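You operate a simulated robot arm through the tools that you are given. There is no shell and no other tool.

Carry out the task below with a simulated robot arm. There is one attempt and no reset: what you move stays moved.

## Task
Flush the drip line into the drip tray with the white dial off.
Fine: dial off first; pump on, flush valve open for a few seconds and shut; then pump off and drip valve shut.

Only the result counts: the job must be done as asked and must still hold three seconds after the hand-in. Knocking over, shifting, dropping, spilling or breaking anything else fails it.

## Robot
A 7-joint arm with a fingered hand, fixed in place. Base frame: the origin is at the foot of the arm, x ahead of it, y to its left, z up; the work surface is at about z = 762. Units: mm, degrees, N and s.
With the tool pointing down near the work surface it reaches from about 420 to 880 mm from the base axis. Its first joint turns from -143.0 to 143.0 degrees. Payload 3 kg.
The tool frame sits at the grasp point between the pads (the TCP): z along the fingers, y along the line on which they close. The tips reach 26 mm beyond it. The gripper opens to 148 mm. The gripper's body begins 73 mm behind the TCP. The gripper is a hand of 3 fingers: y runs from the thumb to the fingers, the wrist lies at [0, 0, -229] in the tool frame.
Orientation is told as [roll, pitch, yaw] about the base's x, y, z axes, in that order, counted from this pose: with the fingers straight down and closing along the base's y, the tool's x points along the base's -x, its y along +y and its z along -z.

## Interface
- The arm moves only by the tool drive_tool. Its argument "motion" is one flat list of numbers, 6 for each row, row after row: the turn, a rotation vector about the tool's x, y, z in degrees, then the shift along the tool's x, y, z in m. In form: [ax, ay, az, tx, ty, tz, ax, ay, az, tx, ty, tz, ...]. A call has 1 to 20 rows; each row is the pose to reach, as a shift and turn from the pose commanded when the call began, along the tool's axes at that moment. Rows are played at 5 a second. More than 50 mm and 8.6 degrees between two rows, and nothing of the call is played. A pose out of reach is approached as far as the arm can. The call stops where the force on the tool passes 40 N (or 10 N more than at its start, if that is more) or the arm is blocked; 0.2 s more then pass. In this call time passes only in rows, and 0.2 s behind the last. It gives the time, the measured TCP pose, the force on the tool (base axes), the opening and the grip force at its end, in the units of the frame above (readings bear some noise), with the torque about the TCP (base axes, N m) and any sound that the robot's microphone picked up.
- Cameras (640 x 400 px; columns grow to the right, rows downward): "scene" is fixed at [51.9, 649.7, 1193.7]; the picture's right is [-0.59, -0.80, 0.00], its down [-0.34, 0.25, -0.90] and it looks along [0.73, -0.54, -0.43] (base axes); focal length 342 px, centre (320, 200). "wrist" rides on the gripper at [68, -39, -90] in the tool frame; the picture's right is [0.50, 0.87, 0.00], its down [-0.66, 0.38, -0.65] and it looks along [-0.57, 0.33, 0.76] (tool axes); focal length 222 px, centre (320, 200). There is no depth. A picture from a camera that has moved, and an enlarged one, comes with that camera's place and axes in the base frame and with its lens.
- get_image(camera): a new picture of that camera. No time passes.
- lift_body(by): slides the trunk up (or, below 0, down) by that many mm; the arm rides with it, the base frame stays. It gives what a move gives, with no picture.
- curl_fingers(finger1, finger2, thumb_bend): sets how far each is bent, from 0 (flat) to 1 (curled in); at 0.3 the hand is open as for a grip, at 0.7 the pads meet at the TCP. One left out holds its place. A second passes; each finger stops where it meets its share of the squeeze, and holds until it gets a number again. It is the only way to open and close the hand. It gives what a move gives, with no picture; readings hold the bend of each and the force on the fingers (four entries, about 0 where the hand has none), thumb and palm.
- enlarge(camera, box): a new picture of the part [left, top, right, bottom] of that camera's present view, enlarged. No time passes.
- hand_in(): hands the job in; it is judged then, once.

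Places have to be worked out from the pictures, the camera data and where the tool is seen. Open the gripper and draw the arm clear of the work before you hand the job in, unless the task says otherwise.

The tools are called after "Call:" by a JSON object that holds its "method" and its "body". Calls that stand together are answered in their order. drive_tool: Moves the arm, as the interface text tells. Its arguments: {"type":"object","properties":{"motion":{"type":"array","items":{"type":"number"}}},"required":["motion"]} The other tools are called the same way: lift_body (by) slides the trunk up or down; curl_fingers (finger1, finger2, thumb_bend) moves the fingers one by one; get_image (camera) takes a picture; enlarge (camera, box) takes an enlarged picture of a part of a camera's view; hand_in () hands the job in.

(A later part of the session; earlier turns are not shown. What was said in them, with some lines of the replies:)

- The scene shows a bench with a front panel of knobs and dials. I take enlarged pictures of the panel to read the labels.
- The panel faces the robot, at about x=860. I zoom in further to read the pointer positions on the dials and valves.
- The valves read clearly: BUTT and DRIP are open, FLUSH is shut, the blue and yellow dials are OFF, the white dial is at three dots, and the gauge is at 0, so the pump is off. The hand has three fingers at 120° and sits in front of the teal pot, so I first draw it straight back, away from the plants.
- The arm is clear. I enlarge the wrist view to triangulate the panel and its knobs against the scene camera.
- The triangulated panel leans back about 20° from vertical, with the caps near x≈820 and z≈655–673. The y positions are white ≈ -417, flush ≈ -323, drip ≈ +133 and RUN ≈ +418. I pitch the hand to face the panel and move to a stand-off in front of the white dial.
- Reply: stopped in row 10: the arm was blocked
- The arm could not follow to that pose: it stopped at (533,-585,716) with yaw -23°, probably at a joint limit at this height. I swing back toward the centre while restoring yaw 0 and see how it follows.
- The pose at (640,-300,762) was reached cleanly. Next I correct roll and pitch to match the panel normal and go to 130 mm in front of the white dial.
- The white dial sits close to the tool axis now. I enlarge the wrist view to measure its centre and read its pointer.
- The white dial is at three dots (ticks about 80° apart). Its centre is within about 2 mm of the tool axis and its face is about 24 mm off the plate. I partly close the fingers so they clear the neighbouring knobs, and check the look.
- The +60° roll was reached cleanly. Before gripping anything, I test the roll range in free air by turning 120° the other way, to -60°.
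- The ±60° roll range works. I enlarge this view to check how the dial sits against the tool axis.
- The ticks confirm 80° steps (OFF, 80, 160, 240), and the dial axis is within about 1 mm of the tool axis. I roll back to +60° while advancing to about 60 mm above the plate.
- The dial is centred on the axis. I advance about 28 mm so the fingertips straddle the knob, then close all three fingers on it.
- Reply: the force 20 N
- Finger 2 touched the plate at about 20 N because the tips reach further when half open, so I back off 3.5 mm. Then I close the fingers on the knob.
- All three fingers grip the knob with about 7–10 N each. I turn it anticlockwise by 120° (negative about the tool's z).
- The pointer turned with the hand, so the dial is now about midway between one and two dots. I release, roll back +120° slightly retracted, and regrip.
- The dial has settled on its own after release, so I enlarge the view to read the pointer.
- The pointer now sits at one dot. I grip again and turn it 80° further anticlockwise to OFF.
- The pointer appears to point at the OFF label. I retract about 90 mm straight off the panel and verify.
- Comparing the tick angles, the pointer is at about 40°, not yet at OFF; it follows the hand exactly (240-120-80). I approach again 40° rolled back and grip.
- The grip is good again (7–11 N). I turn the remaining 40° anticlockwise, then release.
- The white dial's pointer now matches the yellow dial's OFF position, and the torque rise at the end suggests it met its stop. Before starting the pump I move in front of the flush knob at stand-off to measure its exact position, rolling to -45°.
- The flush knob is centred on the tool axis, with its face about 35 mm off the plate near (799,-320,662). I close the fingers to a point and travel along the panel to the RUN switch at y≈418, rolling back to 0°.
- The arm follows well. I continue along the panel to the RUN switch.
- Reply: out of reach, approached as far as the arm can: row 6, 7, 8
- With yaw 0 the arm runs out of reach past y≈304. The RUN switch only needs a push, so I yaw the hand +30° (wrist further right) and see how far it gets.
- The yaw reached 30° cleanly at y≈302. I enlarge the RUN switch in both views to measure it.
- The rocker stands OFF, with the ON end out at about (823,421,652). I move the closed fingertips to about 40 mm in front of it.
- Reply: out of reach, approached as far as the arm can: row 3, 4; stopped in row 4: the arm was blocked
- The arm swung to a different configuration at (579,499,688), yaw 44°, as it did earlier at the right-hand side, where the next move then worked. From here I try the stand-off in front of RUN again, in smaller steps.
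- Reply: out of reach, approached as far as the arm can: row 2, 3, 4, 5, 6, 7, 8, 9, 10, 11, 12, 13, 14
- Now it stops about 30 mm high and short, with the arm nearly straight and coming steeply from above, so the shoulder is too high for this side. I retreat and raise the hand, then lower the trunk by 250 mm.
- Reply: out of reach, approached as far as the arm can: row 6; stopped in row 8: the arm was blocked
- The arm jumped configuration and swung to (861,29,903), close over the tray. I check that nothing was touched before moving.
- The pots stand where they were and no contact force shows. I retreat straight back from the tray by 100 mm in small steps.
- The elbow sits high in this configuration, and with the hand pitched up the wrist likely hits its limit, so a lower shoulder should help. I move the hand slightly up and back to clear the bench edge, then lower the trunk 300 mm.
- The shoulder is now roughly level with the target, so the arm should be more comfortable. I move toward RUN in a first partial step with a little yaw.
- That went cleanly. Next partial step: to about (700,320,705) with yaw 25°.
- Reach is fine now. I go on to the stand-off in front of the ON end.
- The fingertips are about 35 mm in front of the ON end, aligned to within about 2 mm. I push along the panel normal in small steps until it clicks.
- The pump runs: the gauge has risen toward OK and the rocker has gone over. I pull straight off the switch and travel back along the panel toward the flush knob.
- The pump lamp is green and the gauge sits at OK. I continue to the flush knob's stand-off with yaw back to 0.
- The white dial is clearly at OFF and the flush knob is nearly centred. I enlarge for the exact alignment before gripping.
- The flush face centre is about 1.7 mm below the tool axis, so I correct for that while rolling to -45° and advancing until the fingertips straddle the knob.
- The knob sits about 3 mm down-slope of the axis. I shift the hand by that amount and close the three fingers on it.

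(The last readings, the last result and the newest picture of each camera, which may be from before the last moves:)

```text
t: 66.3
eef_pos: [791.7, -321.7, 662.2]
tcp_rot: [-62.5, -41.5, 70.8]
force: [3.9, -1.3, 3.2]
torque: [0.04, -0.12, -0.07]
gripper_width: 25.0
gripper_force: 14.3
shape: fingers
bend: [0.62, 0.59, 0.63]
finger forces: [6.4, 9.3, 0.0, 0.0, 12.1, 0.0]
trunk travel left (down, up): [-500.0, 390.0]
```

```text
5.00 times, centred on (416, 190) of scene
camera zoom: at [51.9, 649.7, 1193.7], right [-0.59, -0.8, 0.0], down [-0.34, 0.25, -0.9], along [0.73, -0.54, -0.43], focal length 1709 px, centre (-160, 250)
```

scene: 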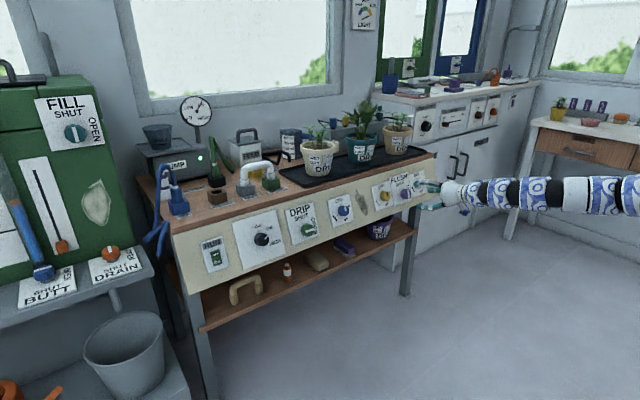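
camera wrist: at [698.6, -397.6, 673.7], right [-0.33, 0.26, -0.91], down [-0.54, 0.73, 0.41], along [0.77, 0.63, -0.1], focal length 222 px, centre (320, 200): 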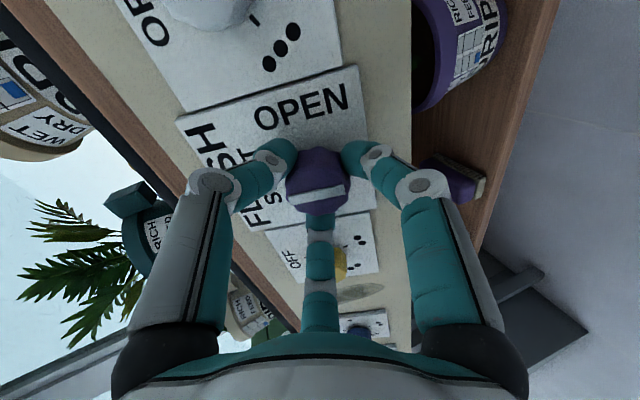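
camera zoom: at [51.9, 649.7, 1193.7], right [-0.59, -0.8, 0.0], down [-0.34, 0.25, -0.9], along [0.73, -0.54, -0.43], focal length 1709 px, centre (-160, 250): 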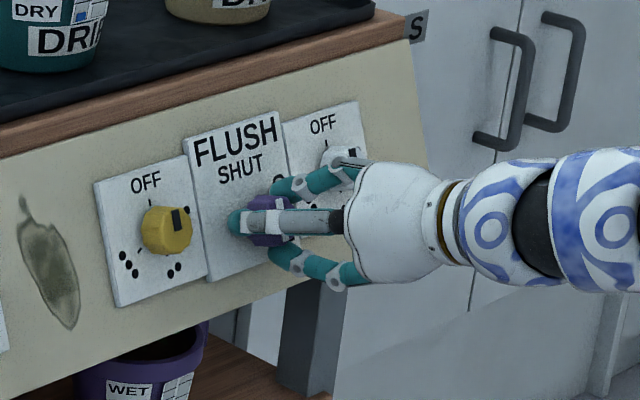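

All three fingers hold the flush knob (6–12 N). I turn it clockwise by 90° to OPEN and hold for a moment.

Call:
{"method": "drive_tool", "body": {"motion": [0, 0, 8.2, 0, 0, 0, 0, 0, 16.4, 0, 0, 0, 0, 0, 24.6, 0, 0, 0, 0, 0, 32.8, 0, 0, 0, 0, 0, 41, 0, 0, 0, 0, 0, 49.2, 0, 0, 0, 0, 0, 57.4, 0, 0, 0, 0, 0, 65.6, 0, 0, 0, 0, 0, 73.8, 0, 0, 0, 0, 0, 82, 0, 0, 0, 0, 0, 90, 0, 0, 0, 0, 0, 90, 0, 0, 0]}}

Call:
{"method": "get_image", "body": {"camera": "wrist"}}

Call:
{"method": "enlarge", "body": {"camera": "scene", "box": [352, 150, 480, 230]}}

Call:
{"method": "enlarge", "body": {"camera": "scene", "box": [150, 85, 470, 285]}}

```text
t: 69.0
eef_pos: [790.5, -322.0, 661.7]
tcp_rot: [62.7, -41.6, -71.2]
force: [0.4, 8.2, -2.8]
torque: [0.07, 0.06, 0.3]
gripper_width: 25.3
gripper_force: 13.9
shape: fingers
bend: [0.6, 0.6, 0.64]
finger forces: [10.9, 8.9, 0.0, 0.0, 8.9, 0.0]
trunk travel left (down, up): [-500.0, 390.0]
```

```text
taken
camera wrist: at [679.9, -301.2, 621.5], right [0.09, 0.97, 0.24], down [-0.36, -0.2, 0.91], along [0.93, -0.17, 0.33], focal length 222 px, centre (320, 200)
```

wrist: 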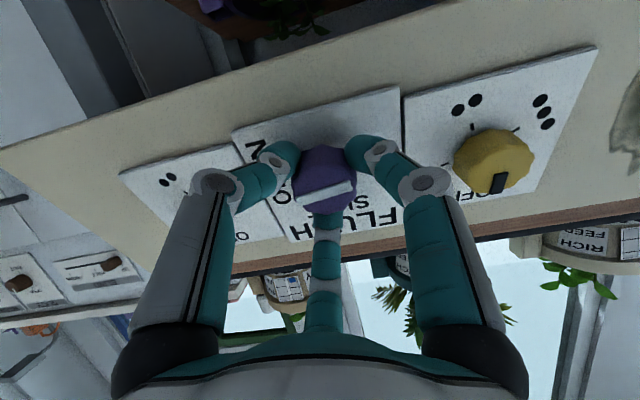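

```text
5.00 times, centred on (416, 190) of scene
camera zoom: at [51.9, 649.7, 1193.7], right [-0.59, -0.8, 0.0], down [-0.34, 0.25, -0.9], along [0.73, -0.54, -0.43], focal length 1709 px, centre (-160, 250)
```

zoom: 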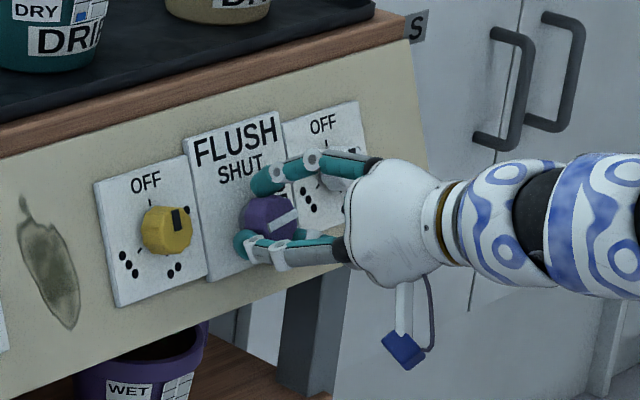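

```text
2.00 times, centred on (310, 185) of scene
camera zoom: at [51.9, 649.7, 1193.7], right [-0.59, -0.8, 0.0], down [-0.34, 0.25, -0.9], along [0.73, -0.54, -0.43], focal length 684 px, centre (340, 230)
```

zoom: 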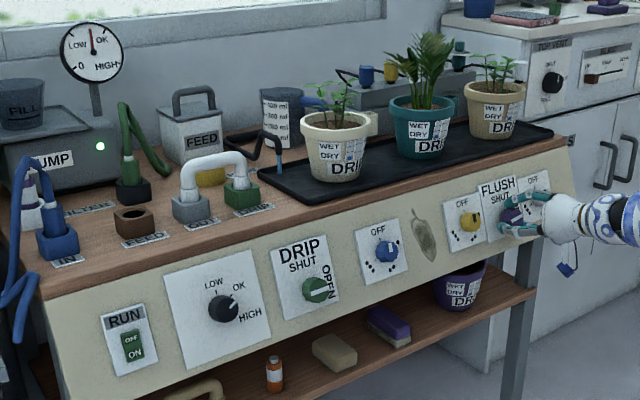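

The flush bar is now at OPEN, the gauge has dipped with the flow and water shows at the spout into the tray. I hold it open for a couple more seconds.

Call:
{"method": "drive_tool", "body": {"motion": [0, 0, 0, 0, 0, 0, 0, 0, 0, 0, 0, 0, 0, 0, 0, 0, 0, 0, 0, 0, 0, 0, 0, 0, 0, 0, 0, 0, 0, 0, 0, 0, 0, 0, 0, 0, 0, 0, 0, 0, 0, 0, 0, 0, 0, 0, 0, 0, 0, 0, 0, 0, 0, 0, 0, 0, 0, 0, 0, 0]}}

Call:
{"method": "enlarge", "body": {"camera": "scene", "box": [150, 85, 470, 285]}}

Call:
{"method": "enlarge", "body": {"camera": "scene", "box": [250, 110, 346, 190]}}

```text
t: 71.2
eef_pos: [790.7, -321.8, 661.1]
tcp_rot: [62.5, -41.7, -71.1]
force: [-0.5, 8.9, -3.5]
torque: [0.05, 0.08, 0.29]
gripper_width: 25.2
gripper_force: 14.1
shape: fingers
bend: [0.6, 0.6, 0.64]
finger forces: [11.1, 8.7, 0.1, 0.0, 8.8, 0.1]
trunk travel left (down, up): [-500.0, 390.0]
```

```text
2.00 times, centred on (310, 185) of scene
camera zoom: at [51.9, 649.7, 1193.7], right [-0.59, -0.8, 0.0], down [-0.34, 0.25, -0.9], along [0.73, -0.54, -0.43], focal length 684 px, centre (340, 230)
```

zoom: 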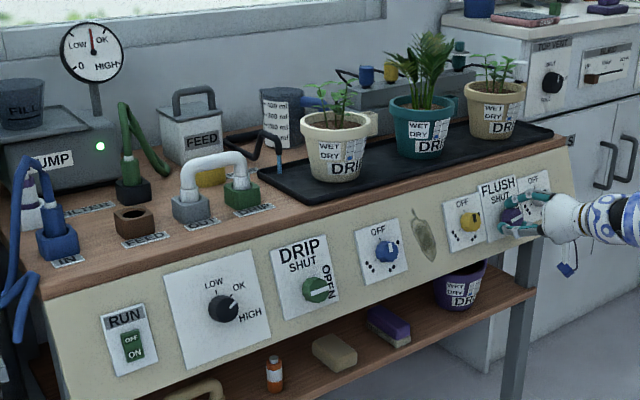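

```text
5.00 times, centred on (298, 150) of scene
camera zoom: at [51.9, 649.7, 1193.7], right [-0.59, -0.8, 0.0], down [-0.34, 0.25, -0.9], along [0.73, -0.54, -0.43], focal length 1709 px, centre (430, 450)
```

zoom: 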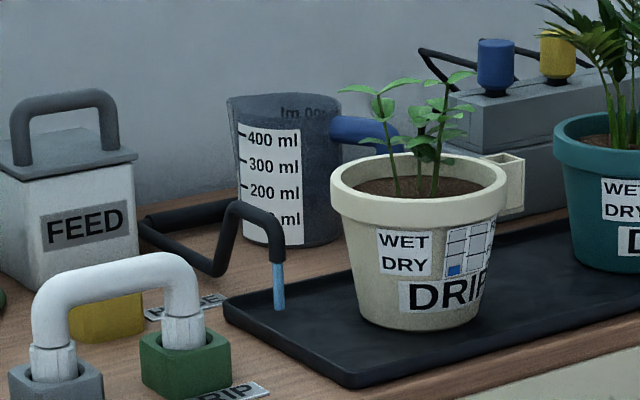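

Water is flowing from the spout into the tray. It has been open about four seconds, so I turn the knob back 92° anticlockwise to SHUT.

Call:
{"method": "drive_tool", "body": {"motion": [0, 0, -8.4, 0, 0, 0, 0, 0, -16.8, 0, 0, 0, 0, 0, -25.2, 0, 0, 0, 0, 0, -33.6, 0, 0, 0, 0, 0, -42, 0, 0, 0, 0, 0, -50.4, 0, 0, 0, 0, 0, -58.8, 0, 0, 0, 0, 0, -67.2, 0, 0, 0, 0, 0, -75.6, 0, 0, 0, 0, 0, -84, 0, 0, 0, 0, 0, -92, 0, 0, 0]}}

Call:
{"method": "get_image", "body": {"camera": "wrist"}}

Call:
{"method": "enlarge", "body": {"camera": "scene", "box": [352, 150, 480, 230]}}

Call:
{"method": "enlarge", "body": {"camera": "scene", "box": [150, 85, 390, 235]}}

```text
t: 73.5
eef_pos: [791.2, -323.3, 661.4]
tcp_rot: [-63.6, -39.6, 72.1]
force: [1.5, -1.8, 6.5]
torque: [0.06, -0.2, -0.03]
gripper_width: 24.8
gripper_force: 15.3
shape: fingers
bend: [0.63, 0.59, 0.63]
finger forces: [5.7, 10.7, 0.0, 0.1, 13.3, 0.0]
trunk travel left (down, up): [-500.0, 390.0]
```

```text
taken
camera wrist: at [699.1, -398.4, 675.8], right [-0.34, 0.22, -0.92], down [-0.55, 0.74, 0.38], along [0.76, 0.63, -0.13], focal length 222 px, centre (320, 200)
```

wrist: 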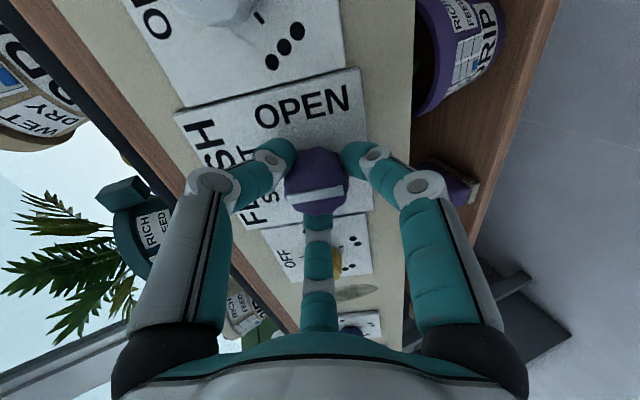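

```text
5.00 times, centred on (416, 190) of scene
camera zoom: at [51.9, 649.7, 1193.7], right [-0.59, -0.8, 0.0], down [-0.34, 0.25, -0.9], along [0.73, -0.54, -0.43], focal length 1709 px, centre (-160, 250)
```

zoom: 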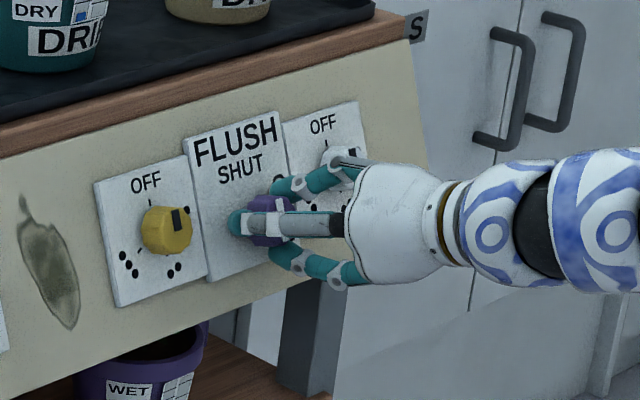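

```text
2.67 times, centred on (270, 160) of scene
camera zoom: at [51.9, 649.7, 1193.7], right [-0.59, -0.8, 0.0], down [-0.34, 0.25, -0.9], along [0.73, -0.54, -0.43], focal length 911 px, centre (453, 307)
```

zoom: 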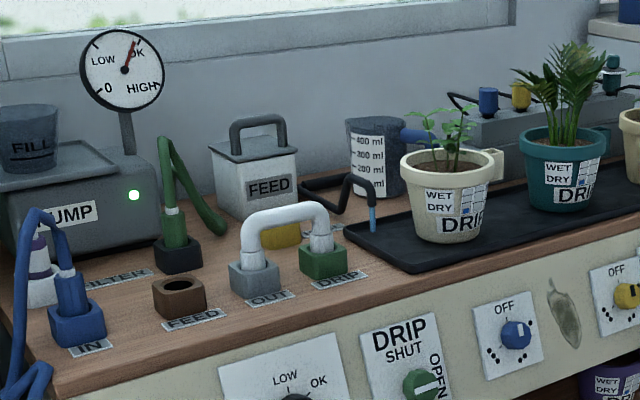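

The bar is back at its shut position relative to the hand and the gauge is climbing again. I release and back off to check the flush valve and the spout.

Call:
{"method": "curl_fingers", "body": {"finger1": 0.5, "finger2": 0.5, "thumb_bend": 0.5}}

Call:
{"method": "drive_tool", "body": {"motion": [0, 0, 0, 0, 0, -0.03, 0, 0, 0, 0, 0, -0.06, 0, 0, 0, 0, 0, -0.085]}}

Call:
{"method": "enlarge", "body": {"camera": "wrist", "box": [240, 50, 400, 150]}}

Call:
{"method": "enlarge", "body": {"camera": "scene", "box": [352, 150, 480, 230]}}

Call:
{"method": "enlarge", "body": {"camera": "scene", "box": [150, 85, 390, 235]}}

```text
t: 74.5
eef_pos: [791.3, -321.9, 659.6]
tcp_rot: [-63.4, -39.7, 72.0]
force: [0.2, 0.0, 0.0]
torque: [-0.01, 0.03, 0.01]
gripper_width: 61.8
gripper_force: 0.0
shape: fingers
bend: [0.5, 0.5, 0.5]
finger forces: [0.0, 0.0, 0.0, 0.0, 0.0, 0.1]
trunk travel left (down, up): [-500.0, 390.0]
```

```text
t: 75.3
eef_pos: [711.3, -320.8, 690.8]
tcp_rot: [-63.3, -39.9, 72.0]
force: [0.1, 1.0, -0.5]
torque: [-0.01, -0.01, -0.01]
gripper_width: 61.6
gripper_force: 0.0
shape: fingers
bend: [0.5, 0.5, 0.5]
finger forces: [0.0, 0.0, 0.0, 0.0, 0.0, 0.0]
trunk travel left (down, up): [-500.0, 390.0]
```

```text
4.00 times, centred on (320, 100) of wrist
camera zoom: at [619.8, -395.8, 705.8], right [-0.34, 0.23, -0.91], down [-0.55, 0.74, 0.38], along [0.76, 0.63, -0.12], focal length 888 px, centre (320, 600)
```

zoom: 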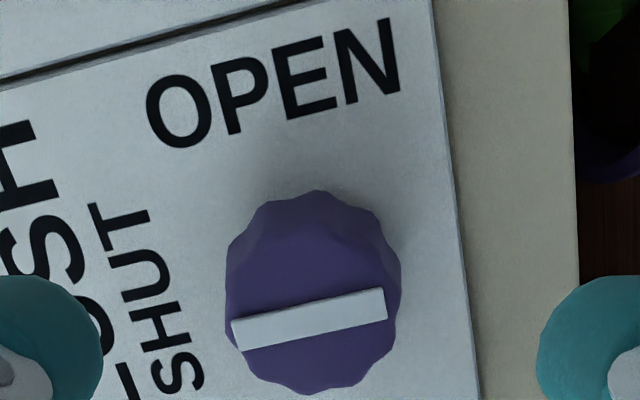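

```text
5.00 times, centred on (416, 190) of scene
camera zoom: at [51.9, 649.7, 1193.7], right [-0.59, -0.8, 0.0], down [-0.34, 0.25, -0.9], along [0.73, -0.54, -0.43], focal length 1709 px, centre (-160, 250)
```

zoom: 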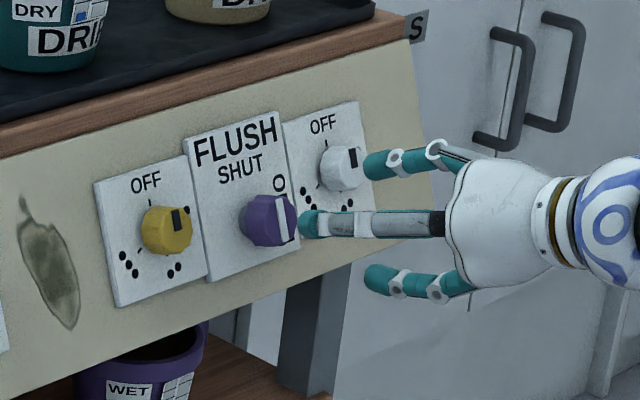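

```text
2.67 times, centred on (270, 160) of scene
camera zoom: at [51.9, 649.7, 1193.7], right [-0.59, -0.8, 0.0], down [-0.34, 0.25, -0.9], along [0.73, -0.54, -0.43], focal length 911 px, centre (453, 307)
```

zoom: 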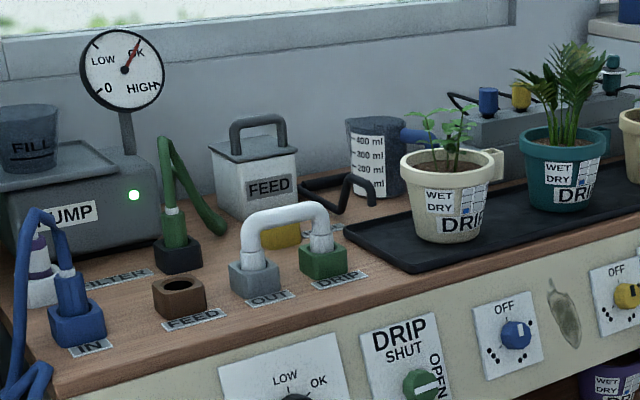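

The flush valve is shut again, the spout has stopped and the gauge is back at OK. Next the pump goes off: I close the fingers and travel back toward the RUN switch.

Call:
{"method": "curl_fingers", "body": {"finger1": 0.7, "finger2": 0.7, "thumb_bend": 0.7}}

Call:
{"method": "drive_tool", "body": {"motion": [0, 0, 5.9, -0.0322, 0.0279, 0.0009, 0, 0, 11.8, -0.0644, 0.0559, 0.0017, 0, 0, 17.6, -0.0966, 0.0838, 0.0026, 0, 0, 23.5, -0.1288, 0.1117, 0.0034, 0, 0, 29.4, -0.1609, 0.1396, 0.0043, 0, 0, 35.3, -0.1931, 0.1676, 0.0051, 0, 0, 41.1, -0.2253, 0.1955, 0.006, 0, 0, 47, -0.2575, 0.2234, 0.0068]}}

Call:
{"method": "get_image", "body": {"camera": "scene"}}

```text
t: 76.3
eef_pos: [711.7, -319.9, 692.3]
tcp_rot: [-63.4, -39.7, 72.0]
force: [1.0, -0.1, -0.5]
torque: [-0.04, 0.0, -0.02]
gripper_width: 0.0
gripper_force: 0.1
shape: fingers
bend: [0.69, 0.69, 0.7]
finger forces: [0.1, 0.1, 0.1, 0.0, 0.1, 0.0]
trunk travel left (down, up): [-500.0, 390.0]
```

```text
t: 78.2
eef_pos: [721.9, 19.8, 698.2]
tcp_rot: [0.2, -69.8, -0.4]
force: [1.2, 0.7, 0.1]
torque: [0.02, -0.02, 0.03]
gripper_width: 0.0
gripper_force: 0.1
shape: fingers
bend: [0.69, 0.69, 0.7]
finger forces: [0.0, 0.0, 0.0, 0.1, 0.1, 0.1]
trunk travel left (down, up): [-500.0, 390.0]
```

```text
taken
```

scene: 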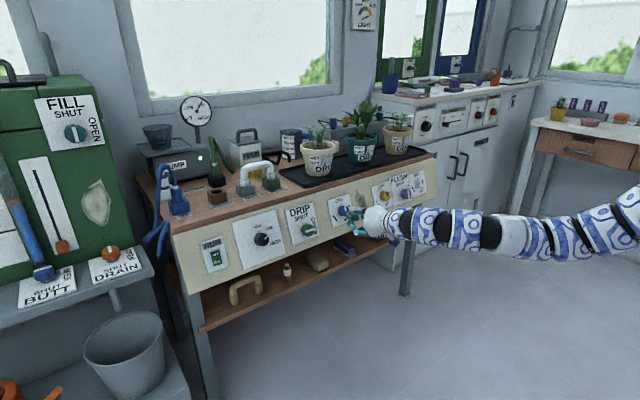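

The arm follows well. I continue to the waypoint in front of RUN with yaw 25°, as before.

Call:
{"method": "drive_tool", "body": {"motion": [-3.4, 0, -1.26, 0.0004, 0.0431, -0.0033, -6.8, 0, -2.51, 0.0009, 0.0861, -0.0067, -10.2, 0, -3.77, 0.0013, 0.1292, -0.01, -13.6, 0, -5.03, 0.0017, 0.1722, -0.0134, -17, 0, -6.29, 0.0021, 0.2153, -0.0167, -20.4, 0, -7.54, 0.0026, 0.2583, -0.02, -23.8, 0, -8.8, 0.003, 0.3014, -0.0234]}}

Call:
{"method": "enlarge", "body": {"camera": "wrist", "box": [280, 70, 376, 150]}}

Call:
{"method": "enlarge", "body": {"camera": "scene", "box": [170, 210, 298, 290]}}

```text
t: 79.8
eef_pos: [703.0, 318.4, 705.5]
tcp_rot: [-0.4, -69.8, 25.7]
force: [0.7, 0.1, -0.2]
torque: [0.02, 0.05, 0.01]
gripper_width: 0.5
gripper_force: 0.2
shape: fingers
bend: [0.69, 0.69, 0.7]
finger forces: [0.0, 0.1, 0.1, 0.0, 0.1, 0.0]
trunk travel left (down, up): [-500.0, 390.0]
```

```text
5.00 times, centred on (328, 110) of wrist
camera zoom: at [620.8, 237.4, 672.5], right [-0.53, 0.71, -0.47], down [-0.51, 0.18, 0.84], along [0.68, 0.68, 0.27], focal length 1111 px, centre (280, 650)
```

zoom: 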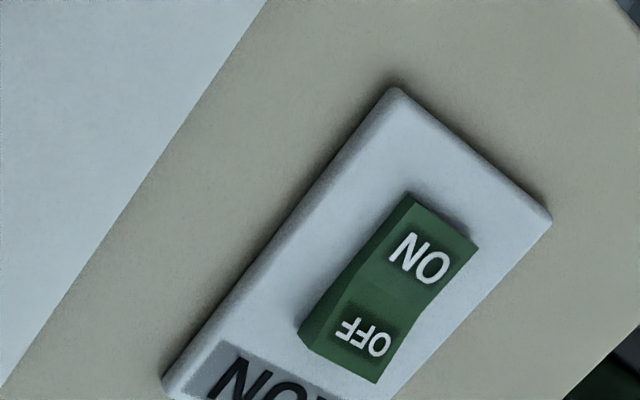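

```text
5.00 times, centred on (234, 250) of scene
camera zoom: at [51.9, 649.7, 1193.7], right [-0.59, -0.8, 0.0], down [-0.34, 0.25, -0.9], along [0.73, -0.54, -0.43], focal length 1709 px, centre (750, -50)
```

zoom: 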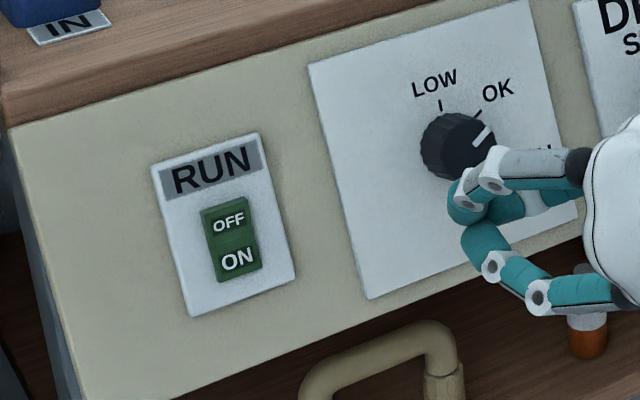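

The OFF end now stands out, at about (830,420,673). I move the closed fingertips to 40 mm in front of it.

Call:
{"method": "drive_tool", "body": {"motion": [0, 0, 0, -0.0072, 0.0132, 0.0243, 0, 0, 0, -0.0145, 0.0263, 0.0487, 0, 0, 0, -0.0217, 0.0395, 0.073, 0, 0, 0, -0.0289, 0.0526, 0.0973]}}

Call:
{"method": "enlarge", "body": {"camera": "scene", "box": [170, 210, 298, 290]}}

Call:
{"method": "get_image", "body": {"camera": "wrist"}}

```text
t: 80.8
eef_pos: [770.2, 409.3, 696.1]
tcp_rot: [-0.4, -69.7, 25.4]
force: [-0.6, 0.1, -0.2]
torque: [-0.01, 0.04, 0.0]
gripper_width: 0.0
gripper_force: 0.1
shape: fingers
bend: [0.69, 0.69, 0.7]
finger forces: [0.0, 0.0, 0.0, 0.0, 0.0, 0.0]
trunk travel left (down, up): [-500.0, 390.0]
```

```text
5.00 times, centred on (234, 250) of scene
camera zoom: at [51.9, 649.7, 1193.7], right [-0.59, -0.8, 0.0], down [-0.34, 0.25, -0.9], along [0.73, -0.54, -0.43], focal length 1709 px, centre (750, -50)
```

zoom: 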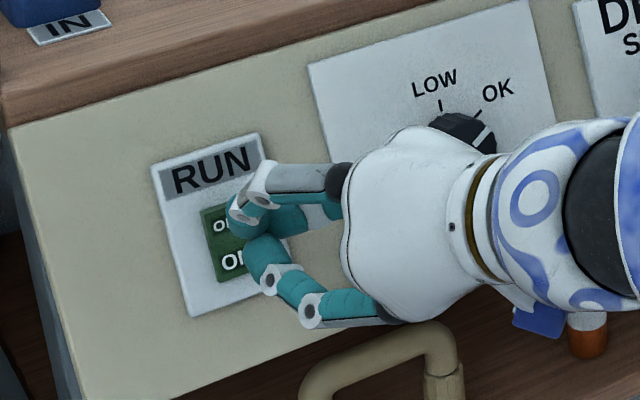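

```text
taken
camera wrist: at [688.0, 327.3, 663.9], right [-0.52, 0.71, -0.47], down [-0.51, 0.18, 0.84], along [0.68, 0.68, 0.27], focal length 222 px, centre (320, 200)
```

wrist: 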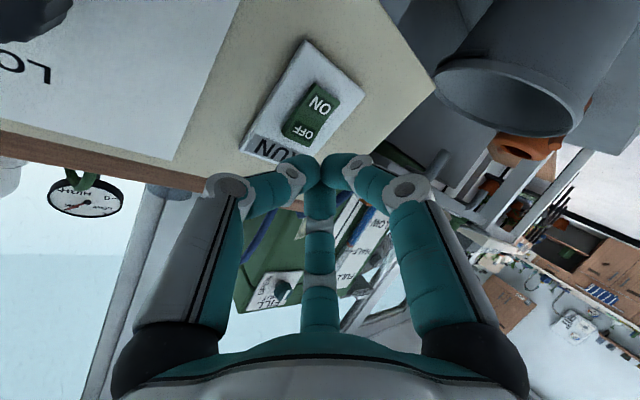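

The tips will land on the OFF end. I push along the panel normal in small steps as before.

Call:
{"method": "drive_tool", "body": {"motion": [0, 0, 0, -0.0007, -0.004, 0.0092, 0, 0, 0, -0.0004, -0.0081, 0.0183, 0, 0, 0, -0.0001, -0.0121, 0.0275, 0, 0, 0, 0.0001, -0.0145, 0.0329, 0, 0, 0, 0.0003, -0.0162, 0.0366, 0, 0, 0, 0.0004, -0.0178, 0.0403]}}

Call:
{"method": "enlarge", "body": {"camera": "scene", "box": [170, 210, 298, 290]}}

Call:
{"method": "enlarge", "body": {"camera": "scene", "box": [150, 85, 230, 185]}}

```text
t: 82.2
eef_pos: [810.5, 410.9, 684.0]
tcp_rot: [-0.3, -70.0, 25.6]
force: [-15.4, -5.0, 7.6]
torque: [-0.04, 0.07, -0.03]
gripper_width: 0.0
gripper_force: 10.8
shape: fingers
bend: [0.69, 0.69, 0.71]
finger forces: [5.4, 0.0, 0.0, 0.0, 15.9, 0.0]
trunk travel left (down, up): [-500.0, 390.0]
```

```text
5.00 times, centred on (234, 250) of scene
camera zoom: at [51.9, 649.7, 1193.7], right [-0.59, -0.8, 0.0], down [-0.34, 0.25, -0.9], along [0.73, -0.54, -0.43], focal length 1709 px, centre (750, -50)
```

zoom: 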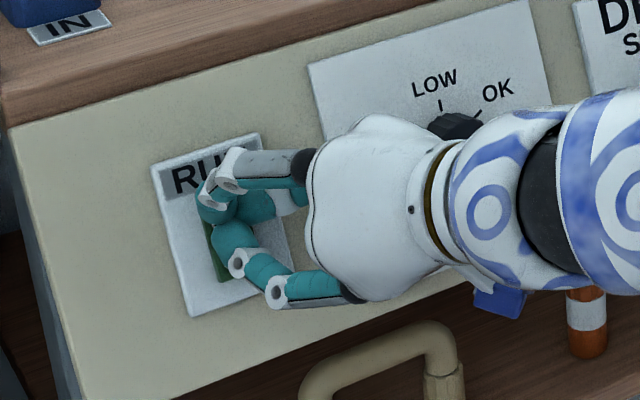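

```text
4.00 times, centred on (190, 135) of scene
camera zoom: at [51.9, 649.7, 1193.7], right [-0.59, -0.8, 0.0], down [-0.34, 0.25, -0.9], along [0.73, -0.54, -0.43], focal length 1367 px, centre (840, 460)
```

zoom: 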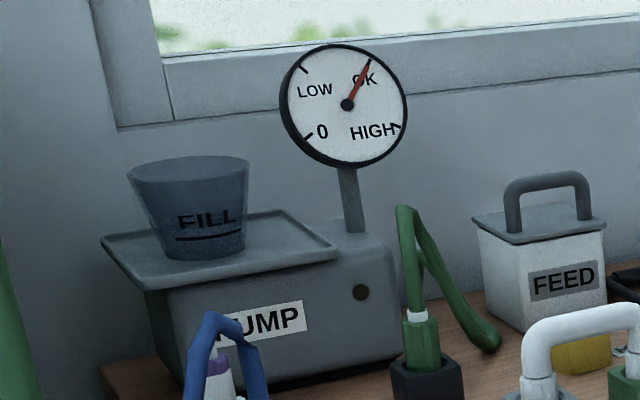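

The pump lamp has gone out. I pull straight off the switch and move along to the stand-off in front of the DRIP valve, bringing yaw back to 0.

Call:
{"method": "drive_tool", "body": {"motion": [0, 0, 0, -0.0011, 0.0141, -0.032, 0, 0, 0, -0.0022, 0.0283, -0.0641, 3.43, 0, 1.27, 0.0076, -0.0054, -0.0835, 6.86, 0, 2.54, 0.0173, -0.0391, -0.1028, 10.3, 0, 3.81, 0.0271, -0.0728, -0.1222, 13.7, 0, 5.08, 0.0368, -0.1065, -0.1416, 17.1, 0, 6.35, 0.0466, -0.1402, -0.161, 20.6, 0, 7.62, 0.0564, -0.1738, -0.1803, 24, 0, 8.9, 0.0661, -0.2075, -0.1997]}}

Call:
{"method": "curl_fingers", "body": {"finger1": 0.5, "finger2": 0.5, "thumb_bend": 0.5}}

Call:
{"method": "get_image", "body": {"camera": "scene"}}

Call:
{"method": "enlarge", "body": {"camera": "scene", "box": [150, 85, 310, 285]}}

Call:
{"method": "get_image", "body": {"camera": "wrist"}}

```text
t: 84.2
eef_pos: [708.8, 130.5, 690.0]
tcp_rot: [-0.2, -69.8, -0.3]
force: [-0.3, -0.8, 0.1]
torque: [0.02, -0.01, 0.0]
gripper_width: 0.0
gripper_force: 0.1
shape: fingers
bend: [0.69, 0.69, 0.7]
finger forces: [0.1, 0.0, 0.0, 0.1, 0.0, 0.0]
trunk travel left (down, up): [-500.0, 390.0]
```

```text
t: 85.2
eef_pos: [708.0, 131.7, 690.8]
tcp_rot: [-0.2, -69.8, -0.2]
force: [0.2, 0.3, -0.2]
torque: [-0.01, 0.0, -0.02]
gripper_width: 62.0
gripper_force: 0.0
shape: fingers
bend: [0.5, 0.5, 0.5]
finger forces: [0.0, 0.1, 0.1, 0.0, 0.0, 0.0]
trunk travel left (down, up): [-500.0, 390.0]
```

```text
taken
```

scene: 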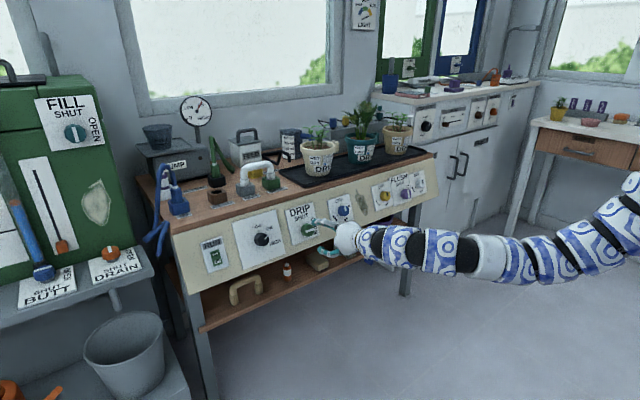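

```text
2.00 times, centred on (230, 185) of scene
camera zoom: at [51.9, 649.7, 1193.7], right [-0.59, -0.8, 0.0], down [-0.34, 0.25, -0.9], along [0.73, -0.54, -0.43], focal length 684 px, centre (500, 230)
```

zoom: 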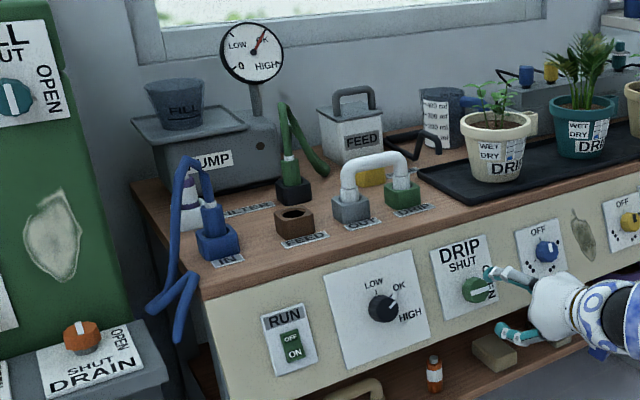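

```text
taken
camera wrist: at [599.1, 92.5, 656.5], right [-0.17, 0.87, -0.47], down [-0.39, 0.38, 0.84], along [0.91, 0.32, 0.27], focal length 222 px, centre (320, 200)
```

wrist: 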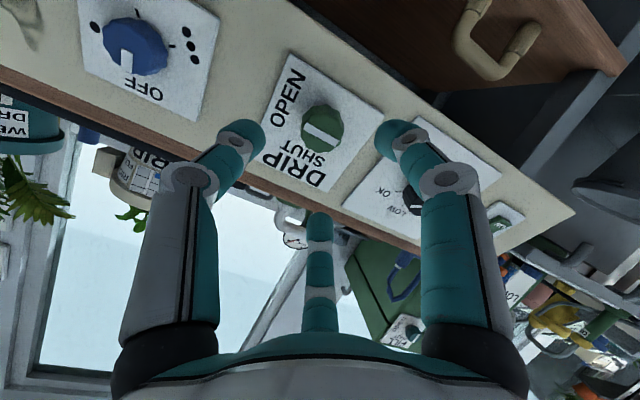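

The pump is off (lamp dark, line still holding pressure), and the DRIP knob is ahead. I enlarge for alignment.

Call:
{"method": "enlarge", "body": {"camera": "wrist", "box": [264, 70, 392, 150]}}

Call:
{"method": "enlarge", "body": {"camera": "scene", "box": [270, 190, 366, 250]}}

```text
5.00 times, centred on (328, 110) of wrist
camera zoom: at [599.1, 92.5, 656.5], right [-0.17, 0.87, -0.47], down [-0.39, 0.38, 0.84], along [0.91, 0.32, 0.27], focal length 1111 px, centre (280, 650)
```

zoom: 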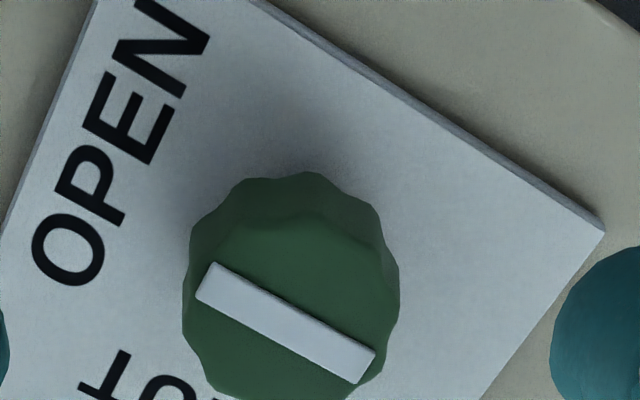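

```text
6.67 times, centred on (318, 220) of scene
camera zoom: at [51.9, 649.7, 1193.7], right [-0.59, -0.8, 0.0], down [-0.34, 0.25, -0.9], along [0.73, -0.54, -0.43], focal length 2278 px, centre (333, 67)
```

zoom: 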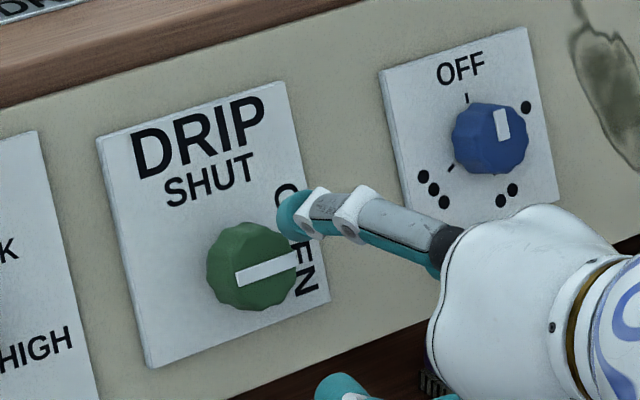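

The DRIP knob sits about 4.5 mm up-slope and 3.7 mm to the left of my axis. I correct for that while rolling to +45° and advancing onto the knob.

Call:
{"method": "drive_tool", "body": {"motion": [0, 0, 7.5, -0.0025, 0.002, 0.01, 0, 0, 15, -0.0045, 0.0037, 0.02, 0, 0, 22.5, -0.0045, 0.0037, 0.03, 0, 0, 30, -0.0045, 0.0037, 0.04, 0, 0, 37.5, -0.0045, 0.0037, 0.05, 0, 0, 45, -0.0045, 0.0037, 0.06, 0, 0, 45, -0.0045, 0.0037, 0.074, 0, 0, 45, -0.0045, 0.0037, 0.087]}}

Call:
{"method": "get_image", "body": {"camera": "wrist"}}

Call:
{"method": "enlarge", "body": {"camera": "scene", "box": [250, 180, 378, 260]}}

```text
t: 87.0
eef_pos: [791.8, 137.4, 665.6]
tcp_rot: [62.5, -41.6, -71.5]
force: [-0.9, 0.2, -0.2]
torque: [0.0, 0.0, 0.03]
gripper_width: 61.6
gripper_force: 0.2
shape: fingers
bend: [0.5, 0.5, 0.5]
finger forces: [0.0, 0.0, 0.1, 0.1, 0.0, 0.0]
trunk travel left (down, up): [-500.0, 390.0]
```

```text
taken
camera wrist: at [681.0, 157.8, 624.7], right [0.1, 0.97, 0.24], down [-0.36, -0.19, 0.91], along [0.93, -0.18, 0.33], focal length 222 px, centre (320, 200)
```

wrist: 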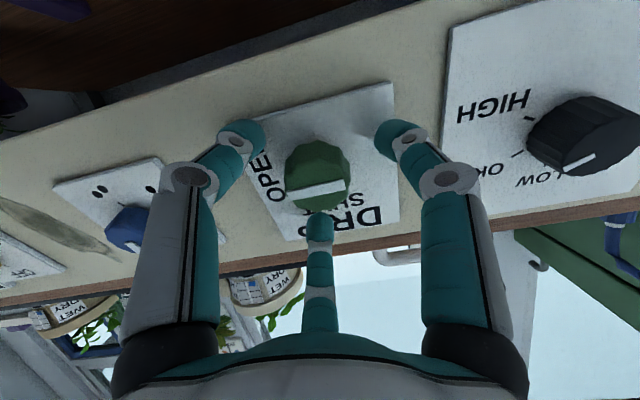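

```text
5.00 times, centred on (314, 220) of scene
camera zoom: at [51.9, 649.7, 1193.7], right [-0.59, -0.8, 0.0], down [-0.34, 0.25, -0.9], along [0.73, -0.54, -0.43], focal length 1709 px, centre (350, 100)
```

zoom: 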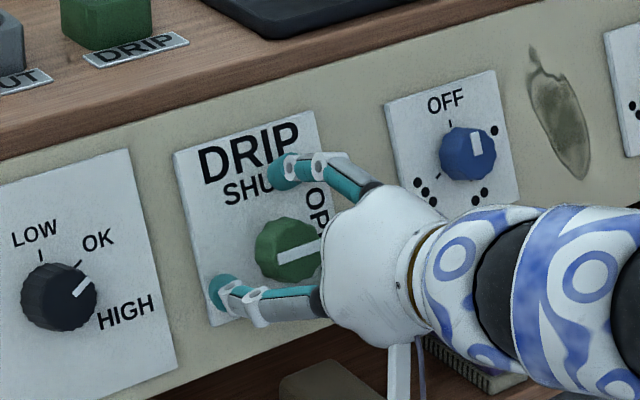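

The knob is within about 3 mm of centre. I trim the offset and close the three fingers on it.

Call:
{"method": "drive_tool", "body": {"motion": [0, 0, 0, 0.0006, -0.002, 0]}}

Call:
{"method": "curl_fingers", "body": {"finger1": 0.7, "finger2": 0.7, "thumb_bend": 0.7}}

Call:
{"method": "get_image", "body": {"camera": "wrist"}}

```text
t: 87.3
eef_pos: [792.6, 136.4, 663.9]
tcp_rot: [62.6, -41.5, -71.4]
force: [0.3, -0.9, 0.7]
torque: [-0.01, -0.03, -0.02]
gripper_width: 61.7
gripper_force: 0.0
shape: fingers
bend: [0.5, 0.5, 0.5]
finger forces: [0.0, 0.1, 0.0, 0.0, 0.0, 0.0]
trunk travel left (down, up): [-500.0, 390.0]
```

```text
t: 88.3
eef_pos: [791.8, 136.1, 663.5]
tcp_rot: [62.5, -41.6, -71.3]
force: [-1.0, -3.8, -3.5]
torque: [-0.07, 0.1, -0.1]
gripper_width: 27.1
gripper_force: 15.2
shape: fingers
bend: [0.61, 0.6, 0.62]
finger forces: [7.5, 8.5, 0.0, 0.1, 13.7, 0.0]
trunk travel left (down, up): [-500.0, 390.0]
```

```text
taken
camera wrist: at [680.9, 157.2, 623.3], right [0.1, 0.97, 0.24], down [-0.36, -0.19, 0.91], along [0.93, -0.18, 0.33], focal length 222 px, centre (320, 200)
```

wrist: 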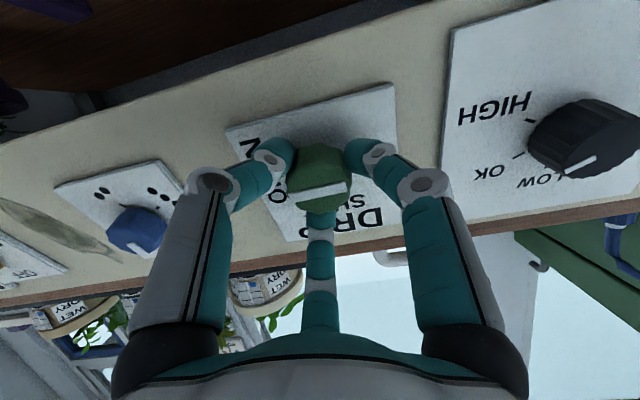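

The grip is solid (7–14 N). I turn the DRIP knob 91° anticlockwise to SHUT.

Call:
{"method": "drive_tool", "body": {"motion": [0, 0, -8.3, 0, 0, 0, 0, 0, -16.6, 0, 0, 0, 0, 0, -24.9, 0, 0, 0, 0, 0, -33.2, 0, 0, 0, 0, 0, -41.5, 0, 0, 0, 0, 0, -49.8, 0, 0, 0, 0, 0, -58.1, 0, 0, 0, 0, 0, -66.4, 0, 0, 0, 0, 0, -74.7, 0, 0, 0, 0, 0, -83, 0, 0, 0, 0, 0, -91, 0, 0, 0]}}

Call:
{"method": "get_image", "body": {"camera": "wrist"}}

Call:
{"method": "enlarge", "body": {"camera": "scene", "box": [250, 180, 378, 260]}}

```text
t: 90.8
eef_pos: [792.0, 135.7, 662.1]
tcp_rot: [-63.0, -40.6, 71.3]
force: [-5.6, -6.6, 1.9]
torque: [0.04, 0.0, -0.21]
gripper_width: 27.5
gripper_force: 16.2
shape: fingers
bend: [0.61, 0.61, 0.62]
finger forces: [9.1, 9.7, 0.0, 0.1, 14.3, 0.0]
trunk travel left (down, up): [-500.0, 390.0]
```

```text
taken
camera wrist: at [700.1, 60.2, 676.6], right [-0.33, 0.24, -0.91], down [-0.55, 0.74, 0.4], along [0.77, 0.63, -0.11], focal length 222 px, centre (320, 200)
```

wrist: 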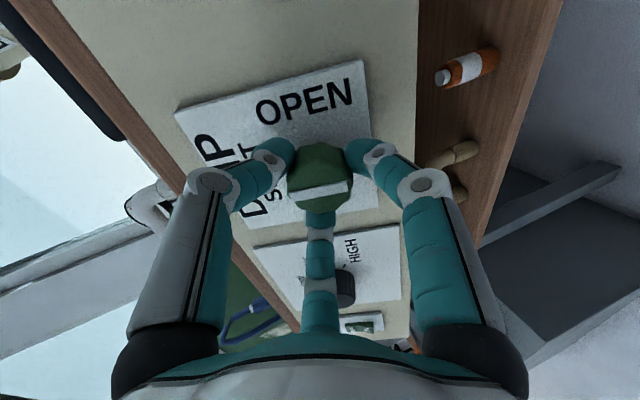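

```text
5.00 times, centred on (314, 220) of scene
camera zoom: at [51.9, 649.7, 1193.7], right [-0.59, -0.8, 0.0], down [-0.34, 0.25, -0.9], along [0.73, -0.54, -0.43], focal length 1709 px, centre (350, 100)
```

zoom: 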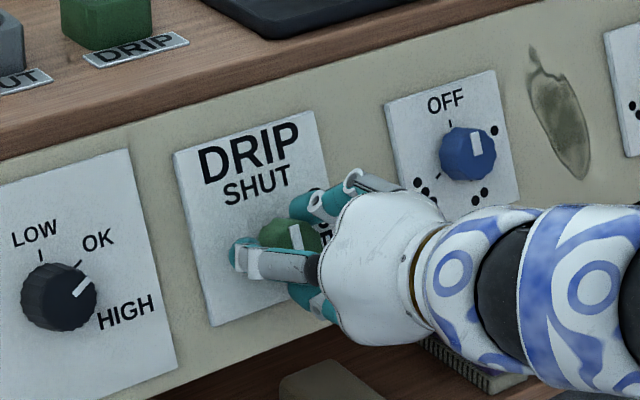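

The bar turned with the hand and now stands upright at SHUT. I open the fingers and back off straight from the panel.

Call:
{"method": "curl_fingers", "body": {"finger1": 0.5, "finger2": 0.5, "thumb_bend": 0.5}}

Call:
{"method": "drive_tool", "body": {"motion": [0, 0, 0, 0, 0, -0.03, 0, 0, 0, 0, 0, -0.06, 0, 0, 0, 0, 0, -0.09]}}

Call:
{"method": "enlarge", "body": {"camera": "wrist", "box": [240, 50, 400, 150]}}

Call:
{"method": "enlarge", "body": {"camera": "scene", "box": [250, 180, 378, 260]}}

Call:
{"method": "enlarge", "body": {"camera": "scene", "box": [150, 85, 310, 285]}}

```text
t: 91.8
eef_pos: [792.7, 135.7, 663.9]
tcp_rot: [-63.0, -40.6, 71.2]
force: [0.5, 0.4, 0.0]
torque: [0.03, 0.02, 0.0]
gripper_width: 62.0
gripper_force: 0.0
shape: fingers
bend: [0.5, 0.5, 0.5]
finger forces: [0.1, 0.0, 0.0, 0.0, 0.0, 0.0]
trunk travel left (down, up): [-500.0, 390.0]
```

```text
t: 92.5
eef_pos: [709.8, 138.2, 692.5]
tcp_rot: [-63.0, -40.6, 71.3]
force: [-0.8, -0.1, -0.1]
torque: [0.01, 0.02, 0.0]
gripper_width: 61.6
gripper_force: 0.1
shape: fingers
bend: [0.5, 0.5, 0.5]
finger forces: [0.0, 0.0, 0.0, 0.0, 0.0, 0.0]
trunk travel left (down, up): [-500.0, 390.0]
```

```text
4.00 times, centred on (320, 100) of wrist
camera zoom: at [617.2, 62.8, 706.5], right [-0.33, 0.24, -0.91], down [-0.54, 0.74, 0.4], along [0.77, 0.63, -0.11], focal length 888 px, centre (320, 600)
```

zoom: 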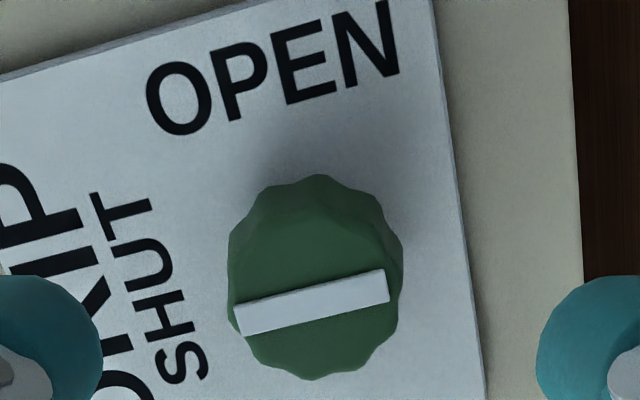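

```text
5.00 times, centred on (314, 220) of scene
camera zoom: at [51.9, 649.7, 1193.7], right [-0.59, -0.8, 0.0], down [-0.34, 0.25, -0.9], along [0.73, -0.54, -0.43], focal length 1709 px, centre (350, 100)
```

zoom: 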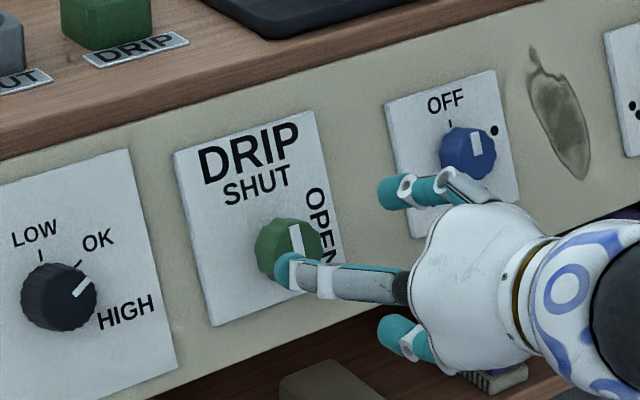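

```text
2.00 times, centred on (230, 185) of scene
camera zoom: at [51.9, 649.7, 1193.7], right [-0.59, -0.8, 0.0], down [-0.34, 0.25, -0.9], along [0.73, -0.54, -0.43], focal length 684 px, centre (500, 230)
```

zoom: 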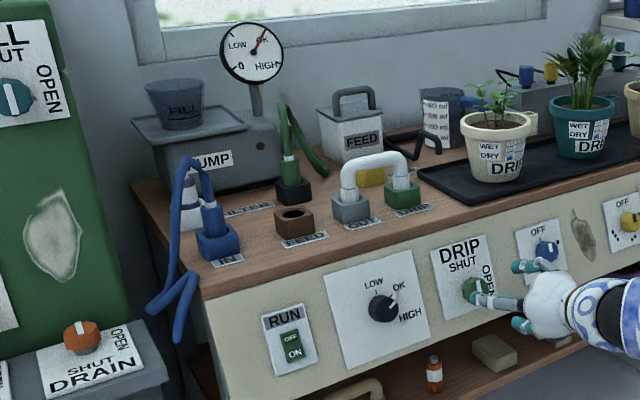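

The DRIP bar lines up with SHUT and the pump is off. I open the hand and draw the arm further clear, rolling it back to neutral.

Call:
{"method": "curl_fingers", "body": {"finger1": 0.3, "finger2": 0.3, "thumb_bend": 0.3}}

Call:
{"method": "drive_tool", "body": {"motion": [0, 0, 7.7, 0, 0, -0.008, 0, 0, 15.3, 0, 0, -0.016, 0, 0, 23, 0, 0, -0.024, 0, 0, 30.7, 0, 0, -0.032, 0, 0, 38.3, 0, 0, -0.04, 0, 0, 46, 0, 0, -0.048]}}

Call:
{"method": "get_image", "body": {"camera": "scene"}}

Call:
{"method": "enlarge", "body": {"camera": "scene", "box": [352, 150, 448, 220]}}

Call:
{"method": "enlarge", "body": {"camera": "scene", "box": [150, 85, 390, 235]}}

```text
t: 93.5
eef_pos: [710.4, 138.2, 694.4]
tcp_rot: [-63.0, -40.6, 71.1]
force: [0.6, 0.3, -0.4]
torque: [0.01, -0.03, 0.01]
gripper_width: 126.5
gripper_force: 0.1
shape: fingers
bend: [0.3, 0.3, 0.3]
finger forces: [0.0, 0.0, 0.0, 0.0, 0.0, 0.0]
trunk travel left (down, up): [-500.0, 390.0]
```

```text
t: 95.0
eef_pos: [663.5, 139.2, 711.0]
tcp_rot: [0.3, -70.0, -0.5]
force: [-0.5, 0.5, -1.2]
torque: [-0.01, 0.0, -0.01]
gripper_width: 126.6
gripper_force: 0.1
shape: fingers
bend: [0.3, 0.3, 0.3]
finger forces: [0.0, 0.0, 0.0, 0.1, 0.0, 0.0]
trunk travel left (down, up): [-500.0, 390.0]
```

```text
taken
```

scene: 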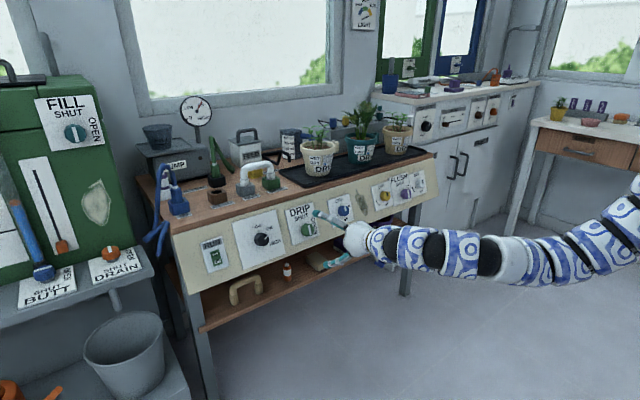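

```text
5.71 times, centred on (400, 185) of scene
camera zoom: at [51.9, 649.7, 1193.7], right [-0.59, -0.8, 0.0], down [-0.34, 0.25, -0.9], along [0.73, -0.54, -0.43], focal length 1953 px, centre (-137, 286)
```

zoom: 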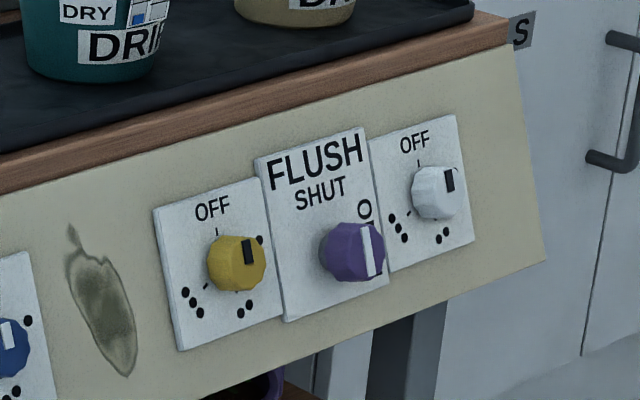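

```text
2.67 times, centred on (270, 160) of scene
camera zoom: at [51.9, 649.7, 1193.7], right [-0.59, -0.8, 0.0], down [-0.34, 0.25, -0.9], along [0.73, -0.54, -0.43], focal length 911 px, centre (453, 307)
```

zoom: 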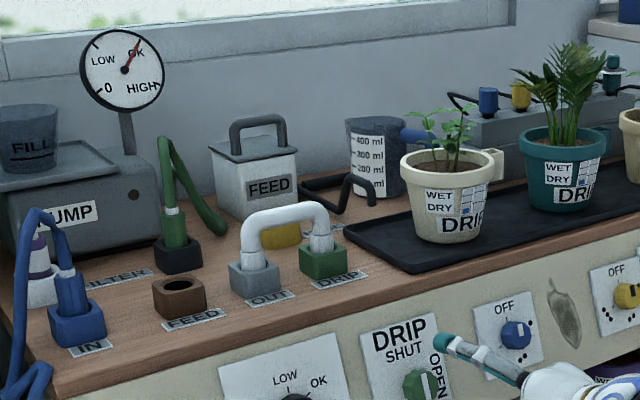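

Everything reads as asked: white dial OFF, flush and drip valves SHUT, pump lamp dark, and the pots, tray and other controls undisturbed, with the hand open and clear of the panel. I hand the job in.

Call:
{"method": "hand_in", "body": {}}

```text
The job is handed in.
```

The drip line was flushed into the drip tray with the white dial off, and I've handed the job in; no verdict came back with the hand-in.

- **White dial:** it was at three dots, so I turned it to OFF first, before starting the pump.
- **Flush:** with the pump on and the gauge at OK, I opened the flush valve for about four seconds. Water ran from the spout into the tray, and the flow stopped once the valve was shut again.
- **Shut-down:** the pump is off and its lamp is dark. The drip valve is shut, and the gauge still reads OK because the line is closed with pressure in it.

At one point the arm jumped configuration and swung in close over the tray by the cream pot. It showed no contact force and the pots hadn't moved. I then lowered the trunk by 150 mm to reach the RUN switch, and it is still at that height. The hand is open and clear of the panel.
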